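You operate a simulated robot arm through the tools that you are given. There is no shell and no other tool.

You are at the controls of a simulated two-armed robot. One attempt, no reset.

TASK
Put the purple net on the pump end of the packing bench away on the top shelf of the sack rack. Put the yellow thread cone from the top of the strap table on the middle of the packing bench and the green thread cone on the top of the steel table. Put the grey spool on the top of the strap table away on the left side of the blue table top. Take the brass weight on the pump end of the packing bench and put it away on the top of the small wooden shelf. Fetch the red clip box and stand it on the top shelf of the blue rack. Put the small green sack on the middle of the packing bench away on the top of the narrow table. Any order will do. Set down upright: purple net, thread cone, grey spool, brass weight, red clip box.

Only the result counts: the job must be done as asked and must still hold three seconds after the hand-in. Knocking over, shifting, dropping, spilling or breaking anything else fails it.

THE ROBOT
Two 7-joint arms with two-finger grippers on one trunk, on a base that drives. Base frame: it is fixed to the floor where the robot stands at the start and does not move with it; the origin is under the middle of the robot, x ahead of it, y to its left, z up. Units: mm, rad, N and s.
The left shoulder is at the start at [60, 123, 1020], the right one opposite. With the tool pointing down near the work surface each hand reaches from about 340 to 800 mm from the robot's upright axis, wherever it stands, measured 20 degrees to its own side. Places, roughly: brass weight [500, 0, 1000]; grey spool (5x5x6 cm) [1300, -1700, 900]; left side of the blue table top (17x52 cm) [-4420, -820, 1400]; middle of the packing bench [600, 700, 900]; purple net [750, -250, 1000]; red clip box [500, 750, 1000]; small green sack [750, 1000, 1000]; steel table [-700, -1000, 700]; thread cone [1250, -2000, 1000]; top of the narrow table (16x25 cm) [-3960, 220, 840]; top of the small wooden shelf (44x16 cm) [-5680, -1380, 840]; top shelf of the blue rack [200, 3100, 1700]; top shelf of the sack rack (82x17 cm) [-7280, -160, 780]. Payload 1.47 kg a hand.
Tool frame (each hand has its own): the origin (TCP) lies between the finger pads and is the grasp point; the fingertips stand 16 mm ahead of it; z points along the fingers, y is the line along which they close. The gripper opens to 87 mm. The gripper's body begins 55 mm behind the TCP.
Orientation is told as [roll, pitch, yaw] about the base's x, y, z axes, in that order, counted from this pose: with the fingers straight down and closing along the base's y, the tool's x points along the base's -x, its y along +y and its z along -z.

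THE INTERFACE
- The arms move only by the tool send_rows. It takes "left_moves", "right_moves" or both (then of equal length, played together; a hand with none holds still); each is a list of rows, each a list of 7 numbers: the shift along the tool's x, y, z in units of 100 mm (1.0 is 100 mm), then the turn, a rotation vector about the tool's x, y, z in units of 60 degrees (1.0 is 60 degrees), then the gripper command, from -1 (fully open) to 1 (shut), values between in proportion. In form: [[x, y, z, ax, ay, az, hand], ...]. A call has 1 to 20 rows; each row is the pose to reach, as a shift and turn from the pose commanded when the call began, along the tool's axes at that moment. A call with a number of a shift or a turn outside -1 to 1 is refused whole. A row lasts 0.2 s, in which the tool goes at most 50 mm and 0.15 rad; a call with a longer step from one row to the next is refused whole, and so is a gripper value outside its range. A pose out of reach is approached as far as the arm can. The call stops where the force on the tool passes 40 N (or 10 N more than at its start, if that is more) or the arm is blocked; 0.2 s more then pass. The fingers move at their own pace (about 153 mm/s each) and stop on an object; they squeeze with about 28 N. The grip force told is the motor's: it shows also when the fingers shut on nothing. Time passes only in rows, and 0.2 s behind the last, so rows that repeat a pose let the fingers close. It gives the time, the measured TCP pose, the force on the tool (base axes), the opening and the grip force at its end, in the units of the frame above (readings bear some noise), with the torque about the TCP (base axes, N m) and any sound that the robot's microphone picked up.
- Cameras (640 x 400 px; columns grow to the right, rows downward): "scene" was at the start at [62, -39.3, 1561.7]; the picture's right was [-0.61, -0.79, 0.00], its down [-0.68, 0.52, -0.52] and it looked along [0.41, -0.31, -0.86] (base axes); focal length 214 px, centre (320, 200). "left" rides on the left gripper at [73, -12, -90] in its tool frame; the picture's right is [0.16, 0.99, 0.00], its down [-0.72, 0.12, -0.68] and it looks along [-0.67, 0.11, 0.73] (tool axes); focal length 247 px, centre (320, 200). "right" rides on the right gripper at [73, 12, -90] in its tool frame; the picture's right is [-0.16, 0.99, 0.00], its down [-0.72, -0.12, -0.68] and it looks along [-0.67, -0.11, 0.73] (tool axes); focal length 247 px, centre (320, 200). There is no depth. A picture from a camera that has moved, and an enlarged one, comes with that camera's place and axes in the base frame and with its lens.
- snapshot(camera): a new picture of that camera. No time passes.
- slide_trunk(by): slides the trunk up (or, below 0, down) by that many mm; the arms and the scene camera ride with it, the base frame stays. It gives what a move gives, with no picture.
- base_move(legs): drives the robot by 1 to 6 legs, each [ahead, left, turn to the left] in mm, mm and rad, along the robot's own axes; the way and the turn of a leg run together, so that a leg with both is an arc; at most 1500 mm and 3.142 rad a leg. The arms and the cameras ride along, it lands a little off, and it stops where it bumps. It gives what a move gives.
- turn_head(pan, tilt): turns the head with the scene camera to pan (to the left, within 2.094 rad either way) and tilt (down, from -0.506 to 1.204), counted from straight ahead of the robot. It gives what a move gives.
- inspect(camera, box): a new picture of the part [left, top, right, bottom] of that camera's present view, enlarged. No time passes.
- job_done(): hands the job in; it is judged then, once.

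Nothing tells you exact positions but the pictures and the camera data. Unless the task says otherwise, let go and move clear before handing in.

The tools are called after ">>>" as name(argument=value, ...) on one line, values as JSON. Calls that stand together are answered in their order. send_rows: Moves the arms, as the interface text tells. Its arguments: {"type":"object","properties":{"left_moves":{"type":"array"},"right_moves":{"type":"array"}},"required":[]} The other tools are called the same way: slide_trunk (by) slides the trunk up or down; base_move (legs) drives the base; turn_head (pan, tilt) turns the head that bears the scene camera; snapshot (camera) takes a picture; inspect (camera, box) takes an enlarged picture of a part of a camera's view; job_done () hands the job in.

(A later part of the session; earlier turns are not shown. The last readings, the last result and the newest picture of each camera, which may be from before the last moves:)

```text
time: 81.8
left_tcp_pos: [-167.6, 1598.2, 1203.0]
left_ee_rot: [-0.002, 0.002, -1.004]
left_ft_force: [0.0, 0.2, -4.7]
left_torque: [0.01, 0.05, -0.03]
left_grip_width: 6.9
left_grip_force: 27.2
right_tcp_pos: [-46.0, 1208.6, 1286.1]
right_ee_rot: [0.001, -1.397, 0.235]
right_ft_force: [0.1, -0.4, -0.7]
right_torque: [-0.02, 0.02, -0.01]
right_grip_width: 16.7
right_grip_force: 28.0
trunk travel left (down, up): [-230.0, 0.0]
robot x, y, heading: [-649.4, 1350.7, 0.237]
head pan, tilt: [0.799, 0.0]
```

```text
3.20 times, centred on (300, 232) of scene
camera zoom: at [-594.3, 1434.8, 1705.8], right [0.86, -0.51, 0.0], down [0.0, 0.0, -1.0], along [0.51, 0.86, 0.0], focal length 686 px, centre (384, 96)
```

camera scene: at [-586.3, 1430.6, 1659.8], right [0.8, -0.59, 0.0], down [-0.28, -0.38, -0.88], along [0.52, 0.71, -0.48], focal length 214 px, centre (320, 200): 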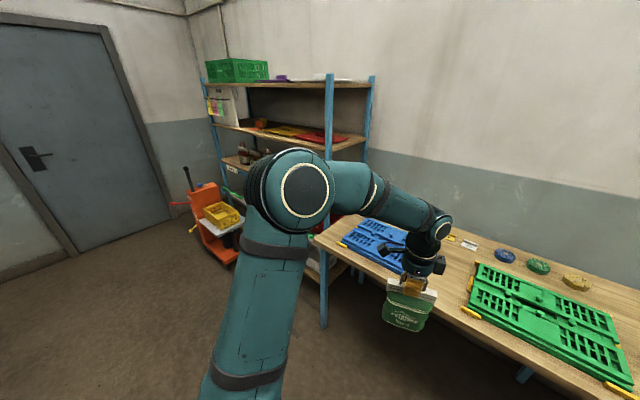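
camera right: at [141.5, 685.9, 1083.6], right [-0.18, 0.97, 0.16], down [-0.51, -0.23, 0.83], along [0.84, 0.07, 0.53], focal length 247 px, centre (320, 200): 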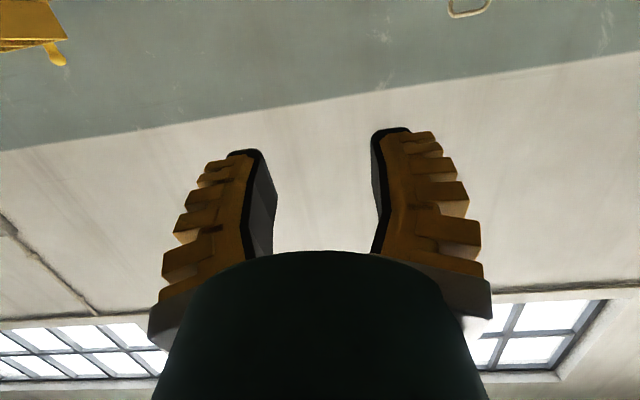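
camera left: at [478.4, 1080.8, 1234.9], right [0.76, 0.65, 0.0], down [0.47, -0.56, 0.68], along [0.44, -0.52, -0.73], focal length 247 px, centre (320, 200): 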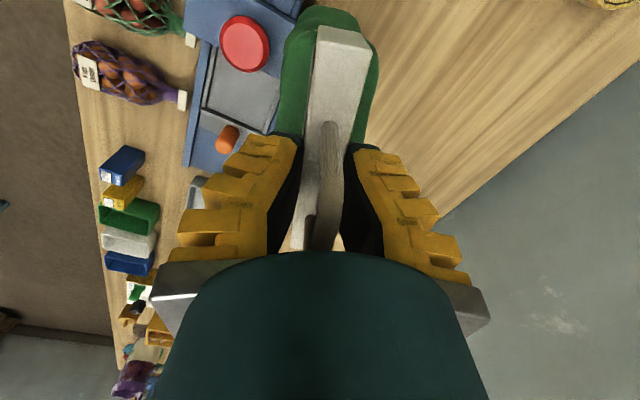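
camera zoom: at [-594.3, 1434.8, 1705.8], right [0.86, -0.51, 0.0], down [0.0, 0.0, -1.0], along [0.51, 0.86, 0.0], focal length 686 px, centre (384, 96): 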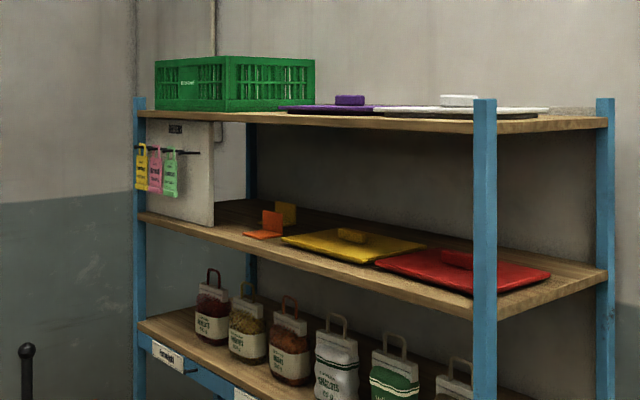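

The rack's front face lies about 635 mm "bench-forward", spanning v≈2270–3670, top shelf at z≈1660, with a green crate, a purple lid and a white lid on it. I drive left along to stand in front of its near half.

>>> base_move(legs=[[0, 0, -0.026], [0, 1190, 0]])

>>> turn_head(pan=0.0, tilt=0.1)

>>> snapshot(camera="scene")

>>> inspect(camera="scene", box=[200, 130, 440, 280])

```text
time: 92.9
left_tcp_pos: [-409.9, 2756.0, 1203.2]
left_ee_rot: [-0.002, 0.0, -1.028]
left_ft_force: [-0.5, -0.5, -6.0]
left_torque: [-0.01, 0.02, 0.01]
left_grip_width: 6.0
left_grip_force: 28.7
right_tcp_pos: [-298.8, 2364.4, 1285.4]
right_ee_rot: [0.001, -1.396, 0.212]
right_ft_force: [0.3, 0.0, -1.3]
right_torque: [0.0, 0.02, 0.0]
right_grip_width: 16.4
right_grip_force: 28.0
trunk travel left (down, up): [-230.0, 0.0]
robot x, y, heading: [-899.0, 2522.9, 0.209]
head pan, tilt: [0.799, 0.0]
```

```text
time: 94.0
left_tcp_pos: [-411.0, 2755.6, 1203.5]
left_ee_rot: [-0.002, 0.001, -1.027]
left_ft_force: [-0.2, 0.2, -4.9]
left_torque: [0.04, -0.02, -0.02]
left_grip_width: 5.9
left_grip_force: 27.8
right_tcp_pos: [-299.0, 2363.5, 1285.4]
right_ee_rot: [0.001, -1.397, 0.213]
right_ft_force: [-0.3, -0.3, 0.3]
right_torque: [-0.02, -0.01, -0.02]
right_grip_width: 16.7
right_grip_force: 28.3
trunk travel left (down, up): [-230.0, 0.0]
robot x, y, heading: [-897.0, 2523.9, 0.211]
head pan, tilt: [0.0, 0.099]
```

```text
taken
camera scene: at [-800.0, 2546.0, 1696.8], right [0.21, -0.98, 0.0], down [-0.1, -0.02, -0.99], along [0.97, 0.21, -0.1], focal length 214 px, centre (320, 200)
```

scene: 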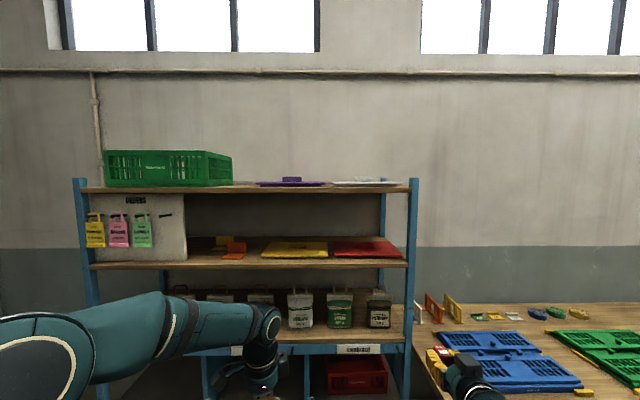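

```text
2.67 times, centred on (320, 205) of scene
camera zoom: at [-800.0, 2546.0, 1696.8], right [0.21, -0.98, 0.0], down [-0.1, -0.02, -0.99], along [0.97, 0.21, -0.1], focal length 572 px, centre (320, 187)
```

zoom: 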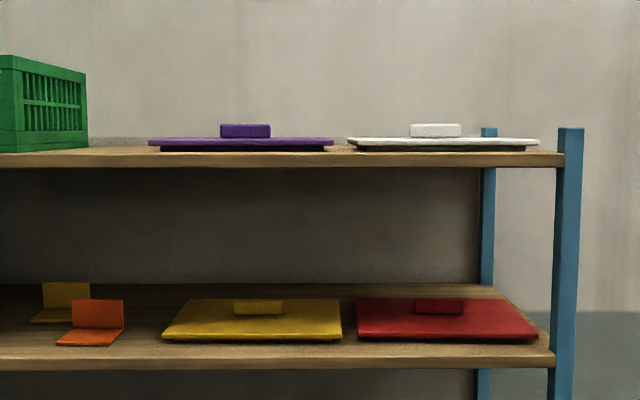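

The clear gap on the top shelf is between the green crate and the purple lid, near v≈2990. Before driving closer I check the pallet truck and my own base outline.

>>> turn_head(pan=0.5, tilt=0.75)

>>> snapshot(camera="scene")

>>> snapshot(camera="left")

>>> turn_head(pan=0.0, tilt=1.2)

>>> snapshot(camera="scene")

```text
time: 95.1
left_tcp_pos: [-410.9, 2756.2, 1202.4]
left_ee_rot: [-0.002, 0.0, -1.029]
left_ft_force: [0.0, 0.1, -5.5]
left_torque: [0.02, 0.03, 0.02]
left_grip_width: 6.1
left_grip_force: 27.7
right_tcp_pos: [-299.0, 2363.0, 1286.0]
right_ee_rot: [0.0, -1.396, 0.211]
right_ft_force: [0.3, 0.3, -0.6]
right_torque: [0.01, 0.02, -0.01]
right_grip_width: 16.7
right_grip_force: 27.9
trunk travel left (down, up): [-230.0, 0.0]
robot x, y, heading: [-895.3, 2519.6, 0.211]
head pan, tilt: [0.499, 0.75]
```

```text
taken
camera scene: at [-827.2, 2580.7, 1637.9], right [0.65, -0.76, 0.0], down [-0.52, -0.44, -0.73], along [0.55, 0.48, -0.68], focal length 214 px, centre (320, 200)
```

scene: 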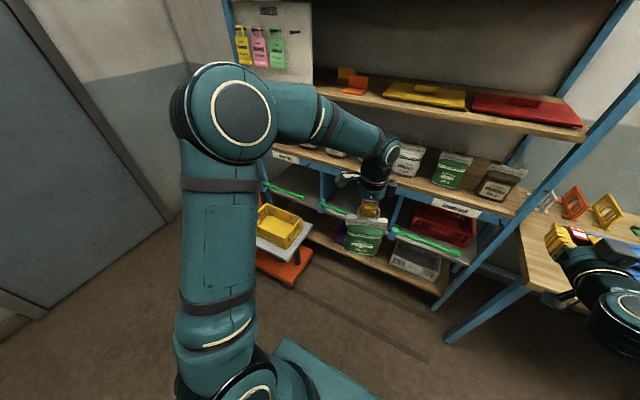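

```text
taken
camera left: at [-459.1, 2811.4, 1293.6], right [0.76, 0.65, 0.0], down [0.47, -0.56, 0.68], along [0.44, -0.52, -0.73], focal length 247 px, centre (320, 200)
```

left: 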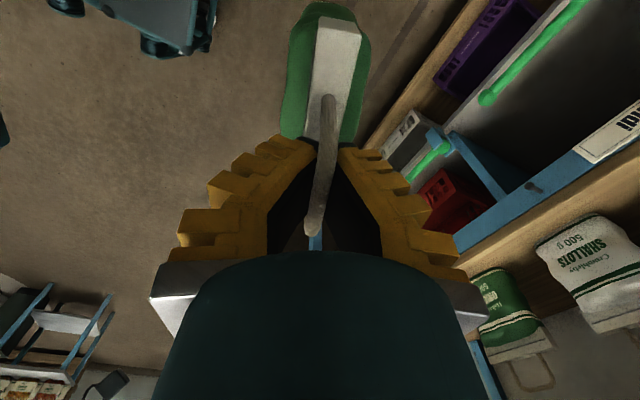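

```text
time: 96.0
left_tcp_pos: [-411.7, 2756.7, 1203.5]
left_ee_rot: [-0.003, 0.0, -1.029]
left_ft_force: [0.0, 0.2, -4.9]
left_torque: [0.01, 0.03, 0.02]
left_grip_width: 6.1
left_grip_force: 28.3
right_tcp_pos: [-298.8, 2363.7, 1285.0]
right_ee_rot: [0.001, -1.397, 0.213]
right_ft_force: [-0.6, -0.3, 0.0]
right_torque: [0.02, 0.01, -0.02]
right_grip_width: 16.2
right_grip_force: 27.9
trunk travel left (down, up): [-230.0, 0.0]
robot x, y, heading: [-898.1, 2522.4, 0.21]
head pan, tilt: [0.0, 1.201]
```

```text
taken
camera scene: at [-835.4, 2538.4, 1606.1], right [0.21, -0.98, 0.0], down [-0.91, -0.2, -0.36], along [0.35, 0.08, -0.93], focal length 214 px, centre (320, 200)
```

scene: 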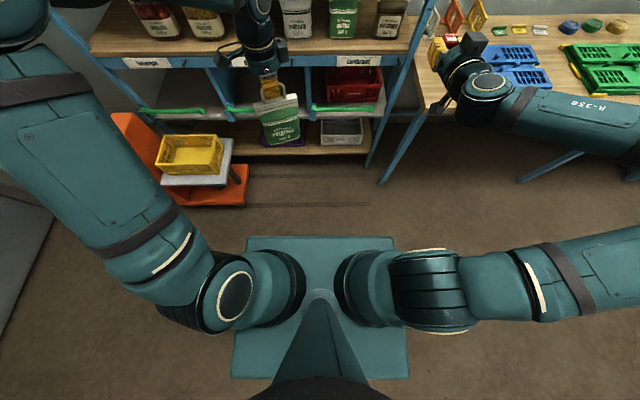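

My base is about ±280 mm long and ±350 mm wide, and the pallet truck begins at v≈3215, so I can stand at v≈2825. I drive nearer for a better look at the gap on the top shelf.

>>> base_move(legs=[[0, 170, 0], [330, 0, 0]])

>>> turn_head(pan=0.2, tilt=-0.1)

>>> snapshot(camera="scene")

>>> inspect(camera="scene", box=[200, 140, 440, 290])

```text
time: 100.0
left_tcp_pos: [-121.6, 2995.0, 1202.6]
left_ee_rot: [-0.002, 0.0, -1.027]
left_ft_force: [-0.3, 0.1, -4.9]
left_torque: [0.03, 0.07, 0.0]
left_grip_width: 6.1
left_grip_force: 28.6
right_tcp_pos: [-9.3, 2603.6, 1286.1]
right_ee_rot: [0.001, -1.397, 0.211]
right_ft_force: [1.1, 0.1, 0.3]
right_torque: [0.01, 0.0, 0.0]
right_grip_width: 16.2
right_grip_force: 27.7
trunk travel left (down, up): [-230.0, 0.0]
robot x, y, heading: [-609.6, 2764.9, 0.211]
head pan, tilt: [0.0, 1.201]
```

```text
time: 101.4
left_tcp_pos: [-121.9, 2996.0, 1203.3]
left_ee_rot: [-0.001, 0.001, -1.028]
left_ft_force: [0.4, 0.2, -5.5]
left_torque: [0.02, -0.02, 0.03]
left_grip_width: 6.3
left_grip_force: 27.5
right_tcp_pos: [-11.5, 2603.4, 1286.0]
right_ee_rot: [0.0, -1.396, 0.213]
right_ft_force: [-0.1, -0.1, 0.8]
right_torque: [0.02, -0.03, 0.02]
right_grip_width: 16.3
right_grip_force: 28.2
trunk travel left (down, up): [-230.0, 0.0]
robot x, y, heading: [-608.7, 2763.5, 0.21]
head pan, tilt: [0.201, -0.099]
```

```text
taken
camera scene: at [-521.1, 2801.3, 1714.6], right [0.4, -0.92, 0.0], down [0.09, 0.04, -1.0], along [0.91, 0.4, 0.1], focal length 214 px, centre (320, 200)
```

scene: 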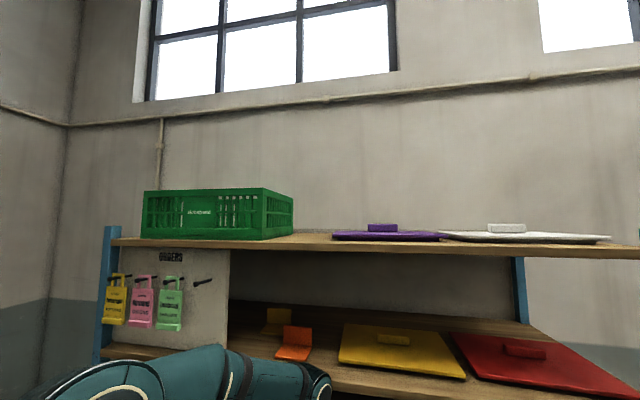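

```text
2.67 times, centred on (320, 215) of scene
camera zoom: at [-521.1, 2801.3, 1714.6], right [0.4, -0.92, 0.0], down [0.09, 0.04, -1.0], along [0.91, 0.4, 0.1], focal length 572 px, centre (320, 160)
```

zoom: 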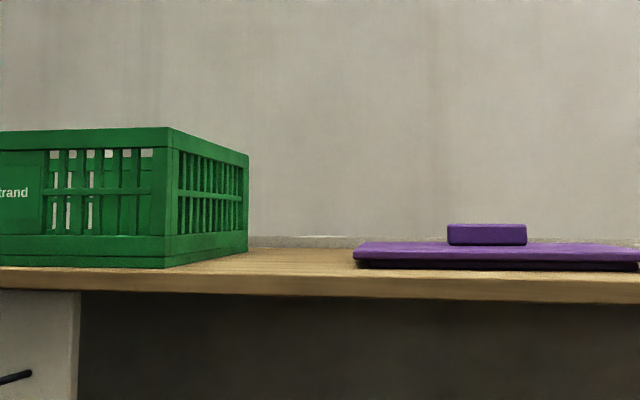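

The gap is generous: purple lid's left edge near v≈2940 and about 85 mm behind the shelf's front, crate near v≈3150. I check the clearance to the pallet truck before moving in.

>>> turn_head(pan=0.3, tilt=1.15)

>>> snapshot(camera="scene")

```text
time: 102.8
left_tcp_pos: [-122.1, 2995.6, 1203.5]
left_ee_rot: [-0.002, 0.0, -1.029]
left_ft_force: [-1.2, -0.4, -5.8]
left_torque: [0.03, 0.0, 0.02]
left_grip_width: 5.8
left_grip_force: 28.6
right_tcp_pos: [-9.9, 2603.0, 1286.4]
right_ee_rot: [-0.001, -1.398, 0.212]
right_ft_force: [0.0, -0.1, -0.1]
right_torque: [0.02, 0.01, -0.08]
right_grip_width: 16.5
right_grip_force: 28.6
trunk travel left (down, up): [-230.0, 0.0]
robot x, y, heading: [-609.2, 2760.1, 0.212]
head pan, tilt: [0.3, 1.15]
```

```text
taken
camera scene: at [-549.1, 2795.6, 1609.0], right [0.49, -0.87, 0.0], down [-0.8, -0.45, -0.41], along [0.36, 0.2, -0.91], focal length 214 px, centre (320, 200)
```

scene: 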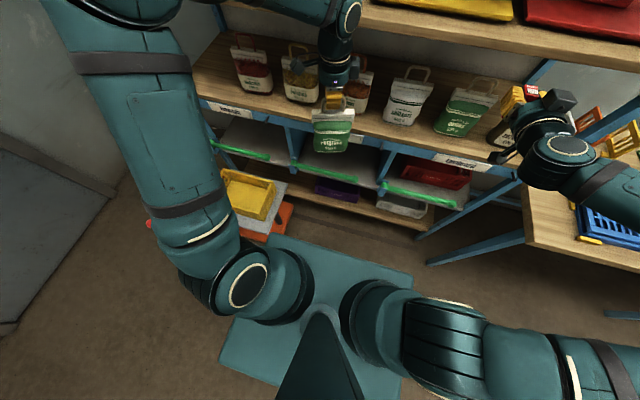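

With the sack in the left hand I'd crowd the rack, so I deliver the sack to the narrow table first, keeping the red box in the right hand. I back off and turn toward the far side of the hall.

>>> base_move(legs=[[-450, 0, 0], [0, 0, -2.55]])

>>> turn_head(pan=0.0, tilt=0.3)

>>> snapshot(camera="scene")

>>> inspect(camera="scene", box=[220, 80, 420, 205])

```text
time: 111.6
left_tcp_pos: [-1318.3, 2195.4, 1203.7]
left_ee_rot: [-0.002, -0.001, 2.731]
left_ft_force: [-0.5, -0.4, -5.1]
left_torque: [0.01, -0.03, -0.02]
left_grip_width: 6.1
left_grip_force: 27.8
right_tcp_pos: [-1636.1, 2450.1, 1285.0]
right_ee_rot: [0.0, -1.396, -2.312]
right_ft_force: [0.7, 0.7, 0.1]
right_torque: [0.0, 0.0, 0.01]
right_grip_width: 16.4
right_grip_force: 27.9
trunk travel left (down, up): [-230.0, 0.0]
robot x, y, heading: [-1056.5, 2665.7, -2.312]
head pan, tilt: [0.3, 1.15]
```

```text
time: 112.7
left_tcp_pos: [-1319.6, 2194.2, 1203.4]
left_ee_rot: [-0.002, 0.0, 2.732]
left_ft_force: [0.3, -0.8, -5.8]
left_torque: [0.01, 0.02, 0.02]
left_grip_width: 5.8
left_grip_force: 28.1
right_tcp_pos: [-1636.1, 2449.9, 1284.7]
right_ee_rot: [-0.001, -1.395, -2.313]
right_ft_force: [-0.2, 0.6, -1.0]
right_torque: [0.01, 0.02, 0.03]
right_grip_width: 16.6
right_grip_force: 28.2
trunk travel left (down, up): [-230.0, 0.0]
robot x, y, heading: [-1056.6, 2666.6, -2.312]
head pan, tilt: [0.0, 0.3]
```

```text
taken
camera scene: at [-1127.9, 2592.3, 1678.1], right [-0.74, 0.68, 0.0], down [0.2, 0.22, -0.95], along [-0.65, -0.7, -0.3], focal length 214 px, centre (320, 200)
```

scene: 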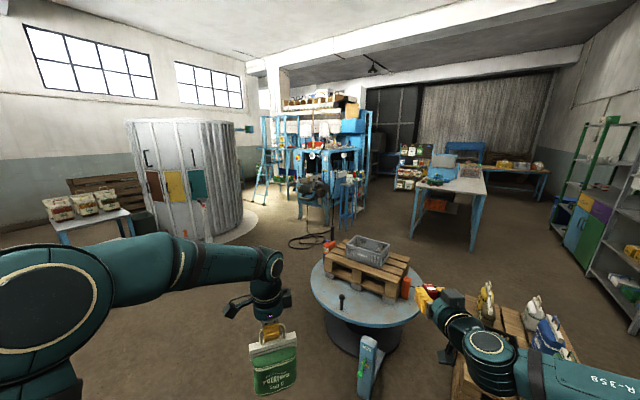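

```text
3.20 times, centred on (320, 142) of scene
camera zoom: at [-1127.9, 2592.3, 1678.1], right [-0.74, 0.68, 0.0], down [0.2, 0.22, -0.95], along [-0.65, -0.7, -0.3], focal length 686 px, centre (320, 384)
```

zoom: 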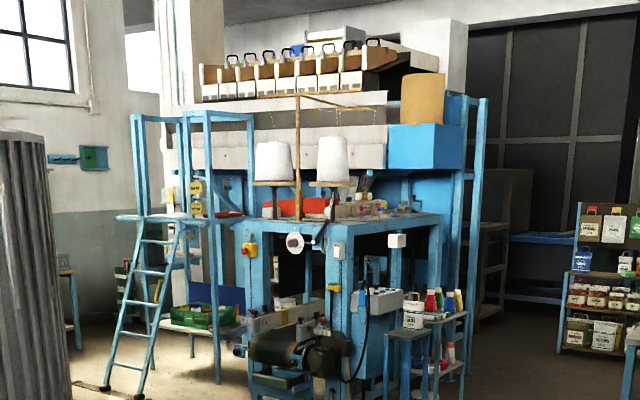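

I see the hall: a tall blue sewing machine station ahead, the narrow table beside it, shelves beyond, and a cable-spool table in the way. I drive around the spool table toward the machine's front.

>>> base_move(legs=[[1000, 520, 0], [530, 277, 0]])

>>> snapshot(camera="scene")

>>> inspect(camera="scene", box=[300, 100, 540, 250])

```text
time: 121.5
left_tcp_pos: [-1784.1, 529.5, 1203.4]
left_ee_rot: [-0.001, 0.0, 2.727]
left_ft_force: [0.0, -0.2, -4.9]
left_torque: [-0.02, -0.03, -0.03]
left_grip_width: 5.8
left_grip_force: 28.0
right_tcp_pos: [-2099.6, 786.5, 1286.0]
right_ee_rot: [-0.001, -1.396, -2.318]
right_ft_force: [0.7, 0.4, -0.2]
right_torque: [-0.01, 0.0, 0.04]
right_grip_width: 16.4
right_grip_force: 27.6
trunk travel left (down, up): [-230.0, 0.0]
robot x, y, heading: [-1518.2, 1001.4, -2.312]
head pan, tilt: [0.0, 0.3]
```

```text
taken
camera scene: at [-1590.6, 926.3, 1678.1], right [-0.73, 0.68, 0.0], down [0.2, 0.22, -0.96], along [-0.65, -0.7, -0.3], focal length 214 px, centre (320, 200)
```

scene: 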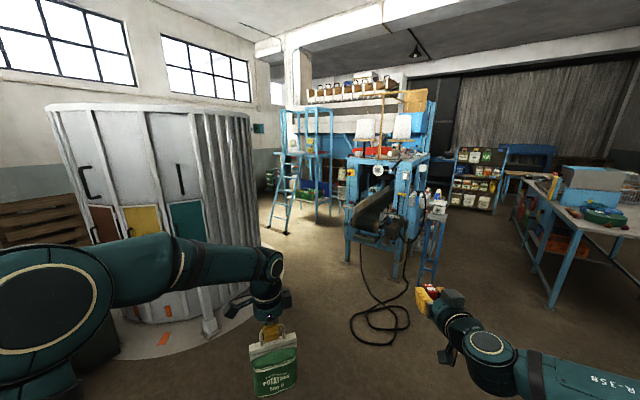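

```text
2.67 times, centred on (420, 175) of scene
camera zoom: at [-1590.6, 926.3, 1678.1], right [-0.73, 0.68, 0.0], down [0.2, 0.22, -0.96], along [-0.65, -0.7, -0.3], focal length 572 px, centre (53, 267)
```

zoom: 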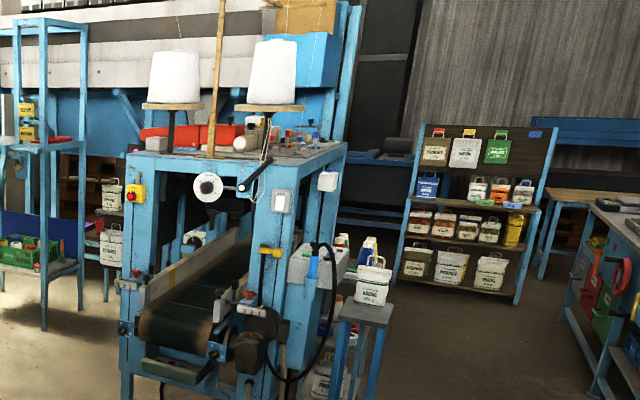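

The narrow table stands right of the sewing machine with a white sack on it; a cable loop lies on the floor near (-3000, 200). I take a path between the spool table and the cable.

>>> base_move(legs=[[406, -146, 0], [908, -1067, 0]])

>>> turn_head(pan=0.0, tilt=0.6)

>>> snapshot(camera="scene")

```text
time: 133.5
left_tcp_pos: [-3580.3, 436.2, 1203.7]
left_ee_rot: [-0.001, -0.001, 2.702]
left_ft_force: [-0.3, -0.6, -4.9]
left_torque: [0.01, 0.0, 0.0]
left_grip_width: 6.3
left_grip_force: 28.0
right_tcp_pos: [-3890.8, 699.1, 1286.2]
right_ee_rot: [0.001, -1.395, -2.344]
right_ft_force: [-0.2, -0.9, -0.2]
right_torque: [0.01, 0.02, 0.02]
right_grip_width: 16.5
right_grip_force: 27.6
trunk travel left (down, up): [-230.0, 0.0]
robot x, y, heading: [-3306.3, 902.7, -2.342]
head pan, tilt: [0.0, 0.3]
```

```text
time: 134.3
left_tcp_pos: [-3581.3, 435.9, 1203.3]
left_ee_rot: [-0.002, 0.0, 2.701]
left_ft_force: [0.0, 1.1, -5.7]
left_torque: [-0.04, -0.04, -0.02]
left_grip_width: 5.9
left_grip_force: 27.4
right_tcp_pos: [-3891.8, 698.7, 1285.1]
right_ee_rot: [0.0, -1.396, -2.342]
right_ft_force: [-0.2, 0.3, -0.4]
right_torque: [-0.04, -0.01, -0.01]
right_grip_width: 16.2
right_grip_force: 27.8
trunk travel left (down, up): [-230.0, 0.0]
robot x, y, heading: [-3304.4, 898.1, -2.341]
head pan, tilt: [0.0, 0.6]
```

```text
taken
camera scene: at [-3375.6, 831.1, 1650.7], right [-0.72, 0.7, 0.0], down [0.39, 0.4, -0.83], along [-0.58, -0.59, -0.56], focal length 214 px, centre (320, 200)
```

scene: 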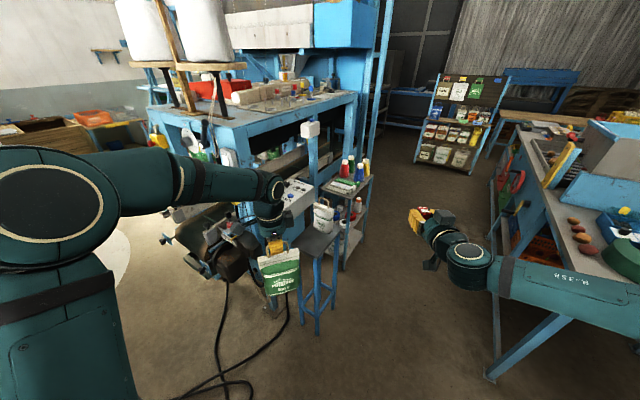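

>>> inspect(camera="scene", box=[250, 180, 390, 270])

>>> snapshot(camera="left")

```text
4.44 times, centred on (320, 225) of scene
camera zoom: at [-3375.6, 831.1, 1650.7], right [-0.72, 0.7, 0.0], down [0.39, 0.4, -0.83], along [-0.58, -0.59, -0.56], focal length 953 px, centre (320, 89)
```

zoom: 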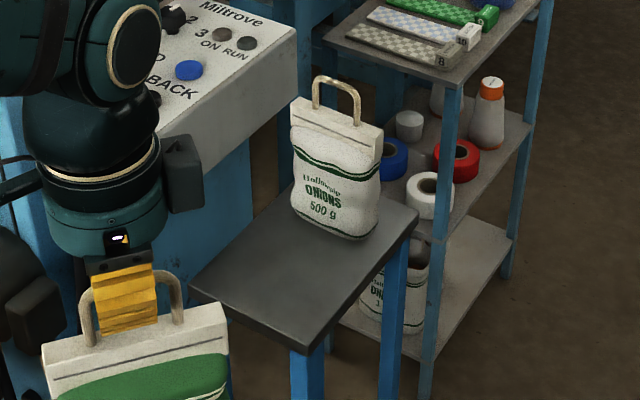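

```text
taken
camera left: at [-3510.7, 414.4, 1293.5], right [-0.28, -0.96, 0.0], down [-0.7, 0.2, 0.68], along [-0.65, 0.19, -0.73], focal length 247 px, centre (320, 200)
```

left: 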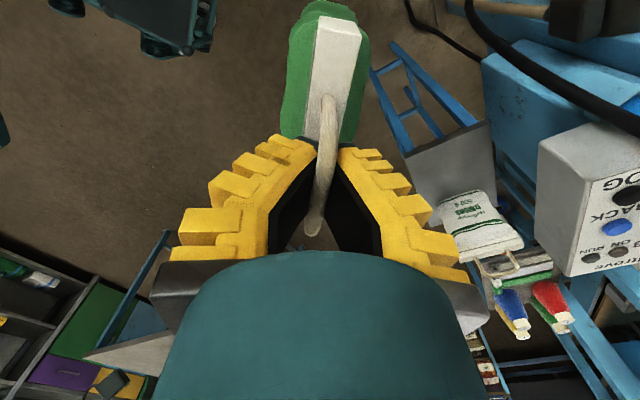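

The narrow table's near half is free: about 187×160 mm, its long axis along the bench-normal. I'll set the sack there with its bar along the table's long axis; first I raise and turn it, then drive in.

>>> send_rows(left_moves=[[0, 0, -0.12, 0, 0, -0.125, 1], [0, 0, -0.24, 0, 0, -0.25, 1], [0, 0, -0.36, 0, 0, -0.375, 1], [0, 0, -0.48, 0, 0, -0.5, 1], [0, 0, -0.6, 0, 0, -0.62, 1]])

>>> base_move(legs=[[330, -97, 0]])

>>> snapshot(camera="left")

>>> inspect(camera="scene", box=[200, 120, 440, 330])

```text
time: 135.5
left_tcp_pos: [-3581.8, 436.8, 1263.1]
left_ee_rot: [-0.002, 0.002, -2.931]
left_ft_force: [-1.1, -0.1, -6.1]
left_torque: [-0.03, -0.04, -0.01]
left_grip_width: 6.0
left_grip_force: 28.1
right_tcp_pos: [-3892.0, 700.3, 1284.1]
right_ee_rot: [0.003, -1.397, -2.342]
right_ft_force: [-0.1, 0.3, 0.1]
right_torque: [-0.04, 0.01, 0.03]
right_grip_width: 16.5
right_grip_force: 27.9
trunk travel left (down, up): [-230.0, 0.0]
robot x, y, heading: [-3302.3, 899.5, -2.343]
head pan, tilt: [0.0, 0.6]
```

```text
time: 137.7
left_tcp_pos: [-3880.0, 271.5, 1262.8]
left_ee_rot: [-0.003, 0.002, -2.937]
left_ft_force: [0.2, -0.3, -6.0]
left_torque: [0.01, -0.01, -0.01]
left_grip_width: 6.2
left_grip_force: 27.9
right_tcp_pos: [-4188.7, 535.8, 1285.8]
right_ee_rot: [-0.001, -1.396, -2.347]
right_ft_force: [0.1, -0.3, -0.4]
right_torque: [0.0, 0.0, 0.0]
right_grip_width: 16.4
right_grip_force: 28.4
trunk travel left (down, up): [-230.0, 0.0]
robot x, y, heading: [-3601.7, 732.1, -2.35]
head pan, tilt: [0.0, 0.6]
```

```text
taken
camera left: at [-3811.4, 296.3, 1353.5], right [0.35, -0.94, 0.0], down [-0.69, -0.26, 0.68], along [-0.63, -0.24, -0.73], focal length 247 px, centre (320, 200)
```

left: 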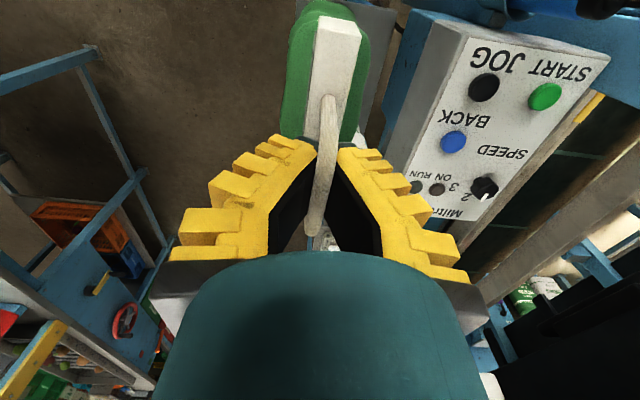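

```text
1.90 times, centred on (320, 225) of scene
camera zoom: at [-3672.3, 665.1, 1650.6], right [-0.71, 0.7, 0.0], down [0.4, 0.4, -0.82], along [-0.58, -0.59, -0.57], focal length 408 px, centre (320, 152)
```

zoom: 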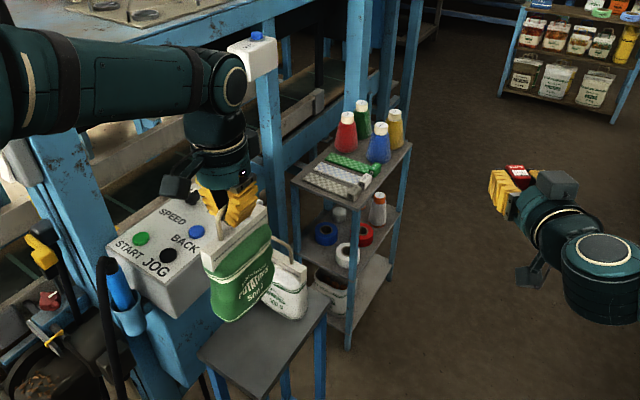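

Table corners re-check well. I shift the sack over the free spot and lower in steps.

>>> send_rows(left_moves=[[-0.15, 0.12, 0, 0, 0, 0, 1], [-0.3, 0.25, 0, 0, 0, 0, 1], [-0.455, 0.37, 0, 0, 0, 0, 1], [-0.455, 0.37, 0.3, 0, 0, 0, 1], [-0.455, 0.37, 0.6, 0, 0, 0, 1], [-0.455, 0.37, 1, 0, 0, 0, 1]])

>>> inspect(camera="scene", box=[200, 150, 380, 340])

>>> snapshot(camera="left")

```text
time: 139.1
left_tcp_pos: [-3916.6, 223.0, 1164.1]
left_ee_rot: [0.0, 0.002, -2.938]
left_ft_force: [-1.0, -0.5, -6.0]
left_torque: [0.0, -0.04, 0.03]
left_grip_width: 5.9
left_grip_force: 27.8
right_tcp_pos: [-4188.6, 535.9, 1284.6]
right_ee_rot: [0.0, -1.397, -2.348]
right_ft_force: [0.3, -0.4, -1.4]
right_torque: [-0.01, 0.02, 0.0]
right_grip_width: 16.4
right_grip_force: 28.6
trunk travel left (down, up): [-230.0, 0.0]
robot x, y, heading: [-3599.3, 731.4, -2.345]
head pan, tilt: [0.0, 0.6]
```

```text
2.11 times, centred on (290, 245) of scene
camera zoom: at [-3672.4, 664.4, 1650.6], right [-0.71, 0.7, 0.0], down [0.4, 0.4, -0.82], along [-0.58, -0.59, -0.57], focal length 452 px, centre (383, 105)
```

zoom: 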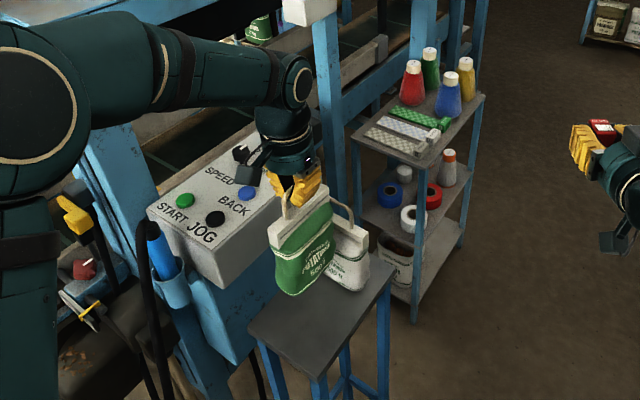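

```text
taken
camera left: at [-3848.4, 249.5, 1254.3], right [0.36, -0.93, 0.0], down [-0.69, -0.26, 0.68], along [-0.63, -0.24, -0.73], focal length 247 px, centre (320, 200)
```

left: 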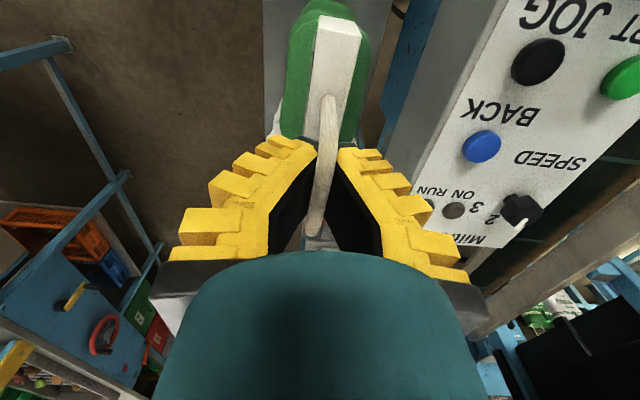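

>>> send_rows(left_moves=[[0, 0, 0.3, 0, 0, 0, 1], [0, 0, 0.6, 0, 0, 0, 1], [0, 0, 0.9, 0, 0, 0, 1], [0, 0, 1, 0, 0, 0, 1]])

>>> inspect(camera="scene", box=[220, 170, 360, 310])

>>> snapshot(camera="left")

```text
time: 140.1
left_tcp_pos: [-3915.1, 225.9, 1063.0]
left_ee_rot: [-0.001, 0.002, -2.937]
left_ft_force: [0.6, 0.9, -4.7]
left_torque: [0.03, -0.02, 0.02]
left_grip_width: 6.2
left_grip_force: 27.4
right_tcp_pos: [-4187.3, 536.6, 1284.6]
right_ee_rot: [-0.001, -1.396, -2.349]
right_ft_force: [-0.6, 0.6, -0.5]
right_torque: [0.03, 0.0, 0.03]
right_grip_width: 16.2
right_grip_force: 27.8
trunk travel left (down, up): [-230.0, 0.0]
robot x, y, heading: [-3601.4, 733.8, -2.348]
head pan, tilt: [0.0, 0.6]
```

```text
2.86 times, centred on (290, 240) of scene
camera zoom: at [-3671.7, 665.4, 1650.7], right [-0.71, 0.7, 0.0], down [0.4, 0.4, -0.82], along [-0.58, -0.59, -0.57], focal length 613 px, centre (406, 86)
```

zoom: 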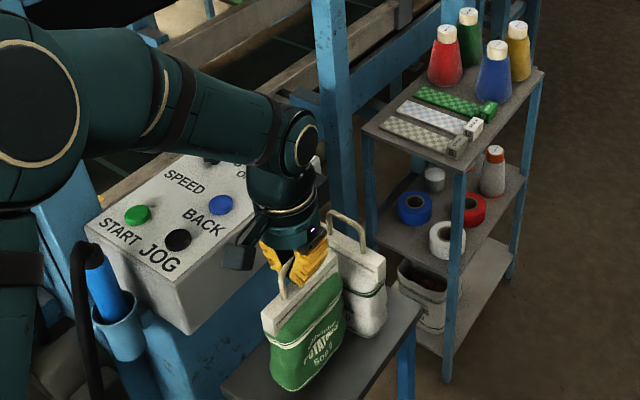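

```text
taken
camera left: at [-3846.5, 251.1, 1153.7], right [0.35, -0.93, 0.0], down [-0.69, -0.26, 0.68], along [-0.64, -0.24, -0.73], focal length 247 px, centre (320, 200)
```

left: 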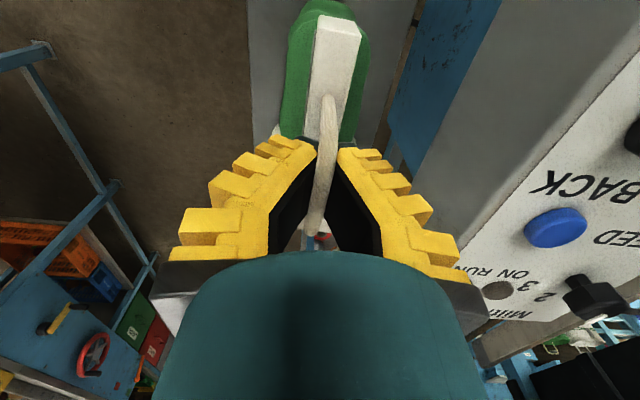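

>>> send_rows(left_moves=[[0, 0, 0.15, 0, 0, 0, 1], [0, 0, 0.3, 0, 0, 0, 1], [0, 0, 0.4, 0, 0, 0, 1], [0, 0, 0.45, 0, 0, 0, 1], [0, 0, 0.5, 0, 0, 0, 1]])

>>> inspect(camera="scene", box=[220, 170, 360, 310])

```text
time: 141.3
left_tcp_pos: [-3915.1, 225.5, 1011.7]
left_ee_rot: [0.001, -0.001, -2.939]
left_ft_force: [0.3, -0.2, 0.2]
left_torque: [-0.01, -0.01, 0.02]
left_grip_width: 0.1
left_grip_force: 28.1
right_tcp_pos: [-4189.0, 537.0, 1286.6]
right_ee_rot: [0.0, -1.396, -2.347]
right_ft_force: [-0.1, 0.5, 0.3]
right_torque: [-0.02, -0.01, -0.05]
right_grip_width: 16.5
right_grip_force: 28.1
trunk travel left (down, up): [-230.0, 0.0]
robot x, y, heading: [-3600.2, 731.9, -2.345]
head pan, tilt: [0.0, 0.6]
```

```text
2.86 times, centred on (290, 240) of scene
camera zoom: at [-3671.7, 665.7, 1650.7], right [-0.71, 0.7, 0.0], down [0.4, 0.4, -0.82], along [-0.58, -0.59, -0.57], focal length 613 px, centre (406, 86)
```

zoom: 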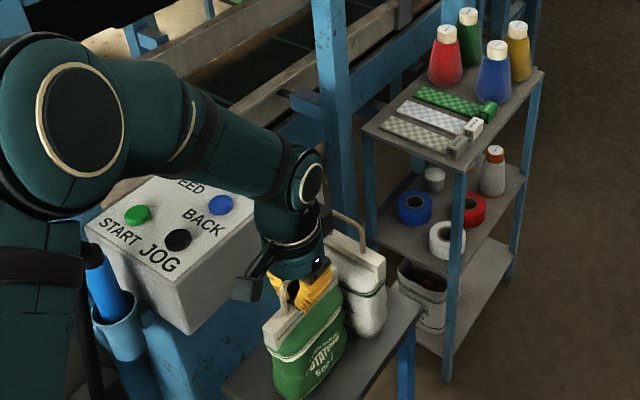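

>>> snapshot(camera="left")

>>> inspect(camera="scene", box=[250, 210, 370, 330])

```text
taken
camera left: at [-3847.1, 252.1, 1103.3], right [0.35, -0.93, 0.0], down [-0.69, -0.26, 0.68], along [-0.64, -0.24, -0.73], focal length 247 px, centre (320, 200)
```

left: 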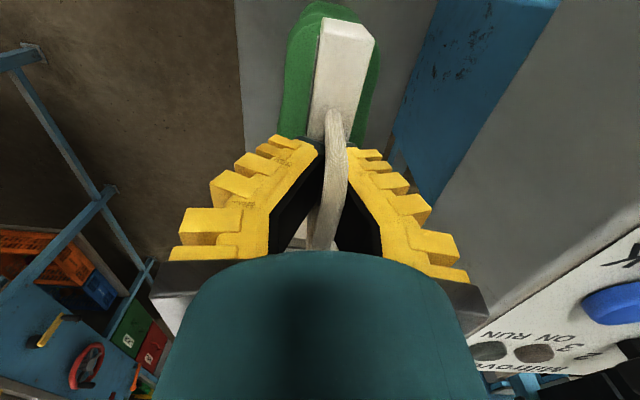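

```text
3.33 times, centred on (310, 270) of scene
camera zoom: at [-3671.7, 665.7, 1650.7], right [-0.71, 0.7, 0.0], down [0.4, 0.4, -0.82], along [-0.58, -0.59, -0.57], focal length 715 px, centre (353, -33)
```

zoom: 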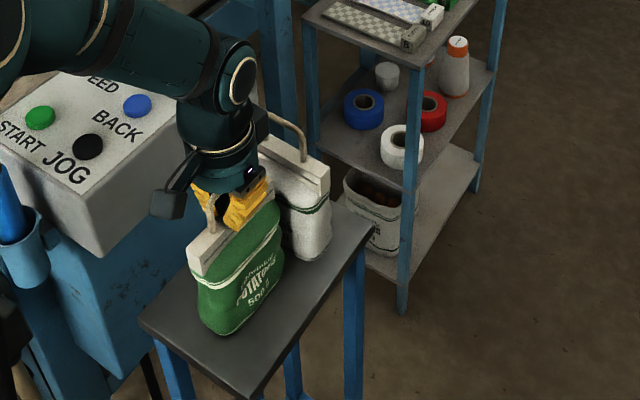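

The sack stands on the table and carries no load on the hand. I open and rise clear.

>>> send_rows(left_moves=[[0, 0, 0, 0, 0, 0, 0.5], [0, 0, 0, 0, 0, 0, 0], [0, 0, 0, 0, 0, 0, -0.5], [0, 0, 0, 0, 0, 0, -0.5], [0, 0, 0, 0, 0, 0, -0.5]])

>>> inspect(camera="scene", box=[250, 210, 370, 330])

>>> snapshot(camera="left")

```text
time: 142.5
left_tcp_pos: [-3915.2, 226.6, 1012.4]
left_ee_rot: [-0.001, 0.0, -2.936]
left_ft_force: [-1.1, -0.5, 0.0]
left_torque: [-0.02, 0.01, -0.03]
left_grip_width: 69.4
left_grip_force: 2.9
right_tcp_pos: [-4188.3, 537.3, 1286.1]
right_ee_rot: [0.0, -1.395, -2.348]
right_ft_force: [-0.3, -0.5, 0.0]
right_torque: [0.03, -0.02, -0.03]
right_grip_width: 16.3
right_grip_force: 28.3
trunk travel left (down, up): [-230.0, 0.0]
robot x, y, heading: [-3600.8, 732.9, -2.345]
head pan, tilt: [0.0, 0.6]
```

```text
3.33 times, centred on (310, 270) of scene
camera zoom: at [-3671.5, 665.8, 1650.7], right [-0.71, 0.7, 0.0], down [0.4, 0.4, -0.83], along [-0.58, -0.59, -0.56], focal length 715 px, centre (353, -33)
```

zoom: 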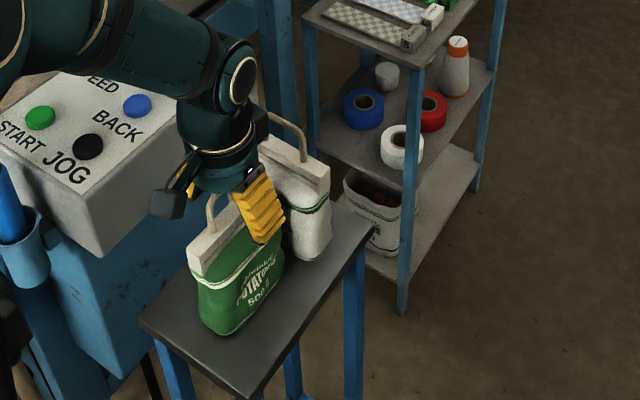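

```text
taken
camera left: at [-3847.1, 252.3, 1103.6], right [0.35, -0.93, 0.0], down [-0.69, -0.26, 0.68], along [-0.64, -0.24, -0.73], focal length 247 px, centre (320, 200)
```

left: 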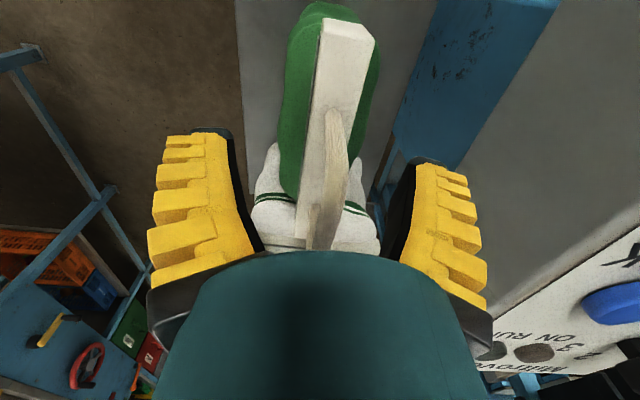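

Released; the sack stands next to the white one. I rise straight up.

>>> send_rows(left_moves=[[0, 0, -0.2, 0, 0, 0, -0.5], [0, 0, -0.5, 0, 0, 0, -0.5], [0, 0, -0.8, 0, 0, 0, -0.5], [0, 0, -1, 0, 0, 0, -0.5]])

>>> send_rows(left_moves=[[0, 0, -0.3, 0, 0, 0, -0.5], [0, 0, -0.6, 0, 0, 0, -0.5], [0, 0, -1, 0, 0, 0, -0.5]])

>>> inspect(camera="scene", box=[230, 170, 390, 330])

>>> snapshot(camera="left")

```text
time: 143.5
left_tcp_pos: [-3916.6, 227.5, 1113.3]
left_ee_rot: [0.0, 0.0, -2.937]
left_ft_force: [0.0, 0.6, -0.6]
left_torque: [0.02, -0.03, 0.02]
left_grip_width: 69.5
left_grip_force: 2.8
right_tcp_pos: [-4188.4, 537.6, 1287.4]
right_ee_rot: [0.0, -1.398, -2.348]
right_ft_force: [0.2, -0.1, 0.3]
right_torque: [0.01, 0.01, 0.02]
right_grip_width: 16.4
right_grip_force: 28.3
trunk travel left (down, up): [-230.0, 0.0]
robot x, y, heading: [-3603.7, 732.5, -2.34]
head pan, tilt: [0.0, 0.6]
```

```text
time: 144.3
left_tcp_pos: [-3915.7, 227.0, 1212.9]
left_ee_rot: [-0.001, 0.004, -2.936]
left_ft_force: [0.9, 0.4, 0.4]
left_torque: [-0.01, 0.01, 0.01]
left_grip_width: 69.1
left_grip_force: 2.8
right_tcp_pos: [-4187.9, 537.8, 1285.9]
right_ee_rot: [0.001, -1.398, -2.348]
right_ft_force: [-0.5, -0.2, -0.5]
right_torque: [-0.03, 0.02, -0.03]
right_grip_width: 16.5
right_grip_force: 27.9
trunk travel left (down, up): [-230.0, 0.0]
robot x, y, heading: [-3597.9, 734.5, -2.349]
head pan, tilt: [0.0, 0.6]
```

```text
2.50 times, centred on (310, 250) of scene
camera zoom: at [-3670.8, 666.5, 1650.8], right [-0.71, 0.7, 0.0], down [0.4, 0.4, -0.83], along [-0.58, -0.59, -0.56], focal length 536 px, centre (345, 75)
```

zoom: 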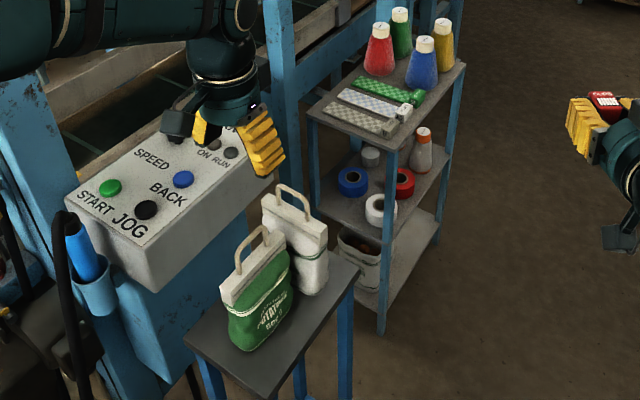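

```text
taken
camera left: at [-3847.4, 252.4, 1303.5], right [0.35, -0.94, 0.0], down [-0.69, -0.26, 0.68], along [-0.64, -0.24, -0.73], focal length 247 px, centre (320, 200)
```

left: 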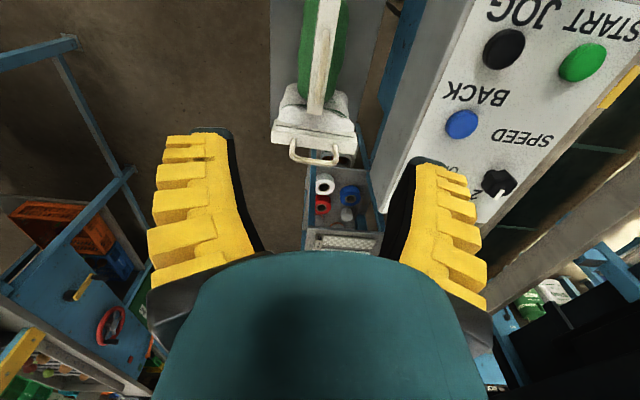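

The green sack is standing safely on the narrow table and nothing else moved. I now drive back to the blue rack with the red box.

>>> base_move(legs=[[-293, 133, 0], [-943, 1036, 0], [-492, 218, 0], [-1241, -733, 0]])

```text
time: 164.9
left_tcp_pos: [-1408.4, 1885.1, 1211.8]
left_ee_rot: [0.0, 0.002, -2.899]
left_ft_force: [-0.1, -0.2, 0.5]
left_torque: [0.01, -0.02, -0.01]
left_grip_width: 69.4
left_grip_force: 3.4
right_tcp_pos: [-1692.2, 2184.3, 1285.5]
right_ee_rot: [0.002, -1.398, -2.31]
right_ft_force: [0.7, -0.4, -0.2]
right_torque: [-0.02, -0.01, 0.0]
right_grip_width: 16.3
right_grip_force: 28.2
trunk travel left (down, up): [-230.0, 0.0]
robot x, y, heading: [-1113.0, 2405.4, -2.311]
head pan, tilt: [0.0, 0.6]
```

Now I turn to face the rack again and, in the same go, raise the right hand and tuck the left one.

>>> base_move(legs=[[0, 0, 2.521], [0, 246, 0]])

>>> send_rows(left_moves=[[0.25, 0, 0, 0, 0, 0, -0.5], [0.5, 0, 0, 0, 0, 0, 0], [0.75, 0, 0, 0, 0, 0, 0.5], [1, 0, 0, 0, 0, 0, 1]], right_moves=[[-0.25, 0, -0.04, 0, 0, 0, 1], [-0.5, 0, -0.08, 0, 0, 0, 1], [-0.75, 0, -0.13, 0, 0, 0, 1], [-0.985, 0, -0.174, 0, 0, 0, 1]])

>>> send_rows(left_moves=[[0.25, 0, 0, 0, 0, 0, 1], [0.5, 0, 0, 0, 0, 0, 1], [0.75, 0, 0, 0, 0, 0, 1], [1, 0, 0, 0, 0, 0, 1]], right_moves=[[-0.25, 0, -0.04, 0, 0, 0, 1], [-0.5, 0, -0.08, 0, 0, 0, 1], [-0.75, 0, -0.13, 0, 0, 0, 1], [-0.985, 0, -0.174, 0, 0, 0, 1]])

>>> send_rows(left_moves=[[0.25, 0, 0, 0, 0, 0, 1], [0.5, 0, 0, 0, 0, 0, 1], [0.75, 0, 0, 0, 0, 0, 1], [1, 0, 0, 0, 0, 0, 1]], right_moves=[[-0.25, 0, -0.04, 0, 0, 0, 1], [-0.5, 0, -0.08, 0, 0, 0, 1], [-0.75, 0, -0.13, 0, 0, 0, 1], [-0.985, 0, -0.174, 0, 0, 0, 1]])

```text
time: 173.6
left_tcp_pos: [-628.7, 2900.5, 1212.0]
left_ee_rot: [-0.001, 0.002, -0.366]
left_ft_force: [1.0, -0.2, 0.4]
left_torque: [0.0, 0.02, -0.03]
left_grip_width: 69.4
left_grip_force: 3.0
right_tcp_pos: [-566.8, 2491.9, 1285.9]
right_ee_rot: [-0.001, -1.397, 0.226]
right_ft_force: [-0.4, -0.7, 0.1]
right_torque: [0.01, -0.03, 0.0]
right_grip_width: 16.5
right_grip_force: 27.8
trunk travel left (down, up): [-230.0, 0.0]
robot x, y, heading: [-1169.2, 2646.1, 0.223]
head pan, tilt: [0.0, 0.6]
```

```text
time: 174.6
left_tcp_pos: [-723.1, 2937.2, 1214.2]
left_ee_rot: [-0.003, 0.001, -0.365]
left_ft_force: [-1.7, -0.1, 0.9]
left_torque: [-0.05, 0.02, 0.01]
left_grip_width: 0.0
left_grip_force: 28.1
right_tcp_pos: [-569.3, 2495.1, 1384.8]
right_ee_rot: [-0.007, -1.399, 0.232]
right_ft_force: [-0.3, 1.0, 0.2]
right_torque: [-0.01, -0.03, -0.01]
right_grip_width: 16.3
right_grip_force: 28.0
trunk travel left (down, up): [-230.0, 0.0]
robot x, y, heading: [-1170.8, 2644.6, 0.224]
head pan, tilt: [0.0, 0.6]
```

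```text
time: 175.6
left_tcp_pos: [-815.3, 2972.5, 1213.8]
left_ee_rot: [0.001, -0.001, -0.365]
left_ft_force: [0.3, -0.4, 0.5]
left_torque: [0.03, 0.02, -0.02]
left_grip_width: 0.0
left_grip_force: 27.7
right_tcp_pos: [-567.7, 2492.6, 1486.0]
right_ee_rot: [-0.004, -1.399, 0.228]
right_ft_force: [-0.4, 0.6, -1.2]
right_torque: [-0.01, 0.05, 0.0]
right_grip_width: 16.4
right_grip_force: 27.6
trunk travel left (down, up): [-230.0, 0.0]
robot x, y, heading: [-1167.1, 2646.8, 0.224]
head pan, tilt: [0.0, 0.6]
```

```text
time: 176.6
left_tcp_pos: [-908.7, 3008.1, 1212.4]
left_ee_rot: [-0.001, 0.0, -0.364]
left_ft_force: [-0.1, 0.6, 0.9]
left_torque: [-0.04, 0.0, 0.02]
left_grip_width: 0.0
left_grip_force: 28.3
right_tcp_pos: [-568.1, 2492.0, 1587.0]
right_ee_rot: [0.001, -1.397, 0.224]
right_ft_force: [-0.3, -0.5, -0.6]
right_torque: [0.02, -0.03, -0.03]
right_grip_width: 16.5
right_grip_force: 27.9
trunk travel left (down, up): [-230.0, 0.0]
robot x, y, heading: [-1165.9, 2642.5, 0.227]
head pan, tilt: [0.0, 0.6]
```

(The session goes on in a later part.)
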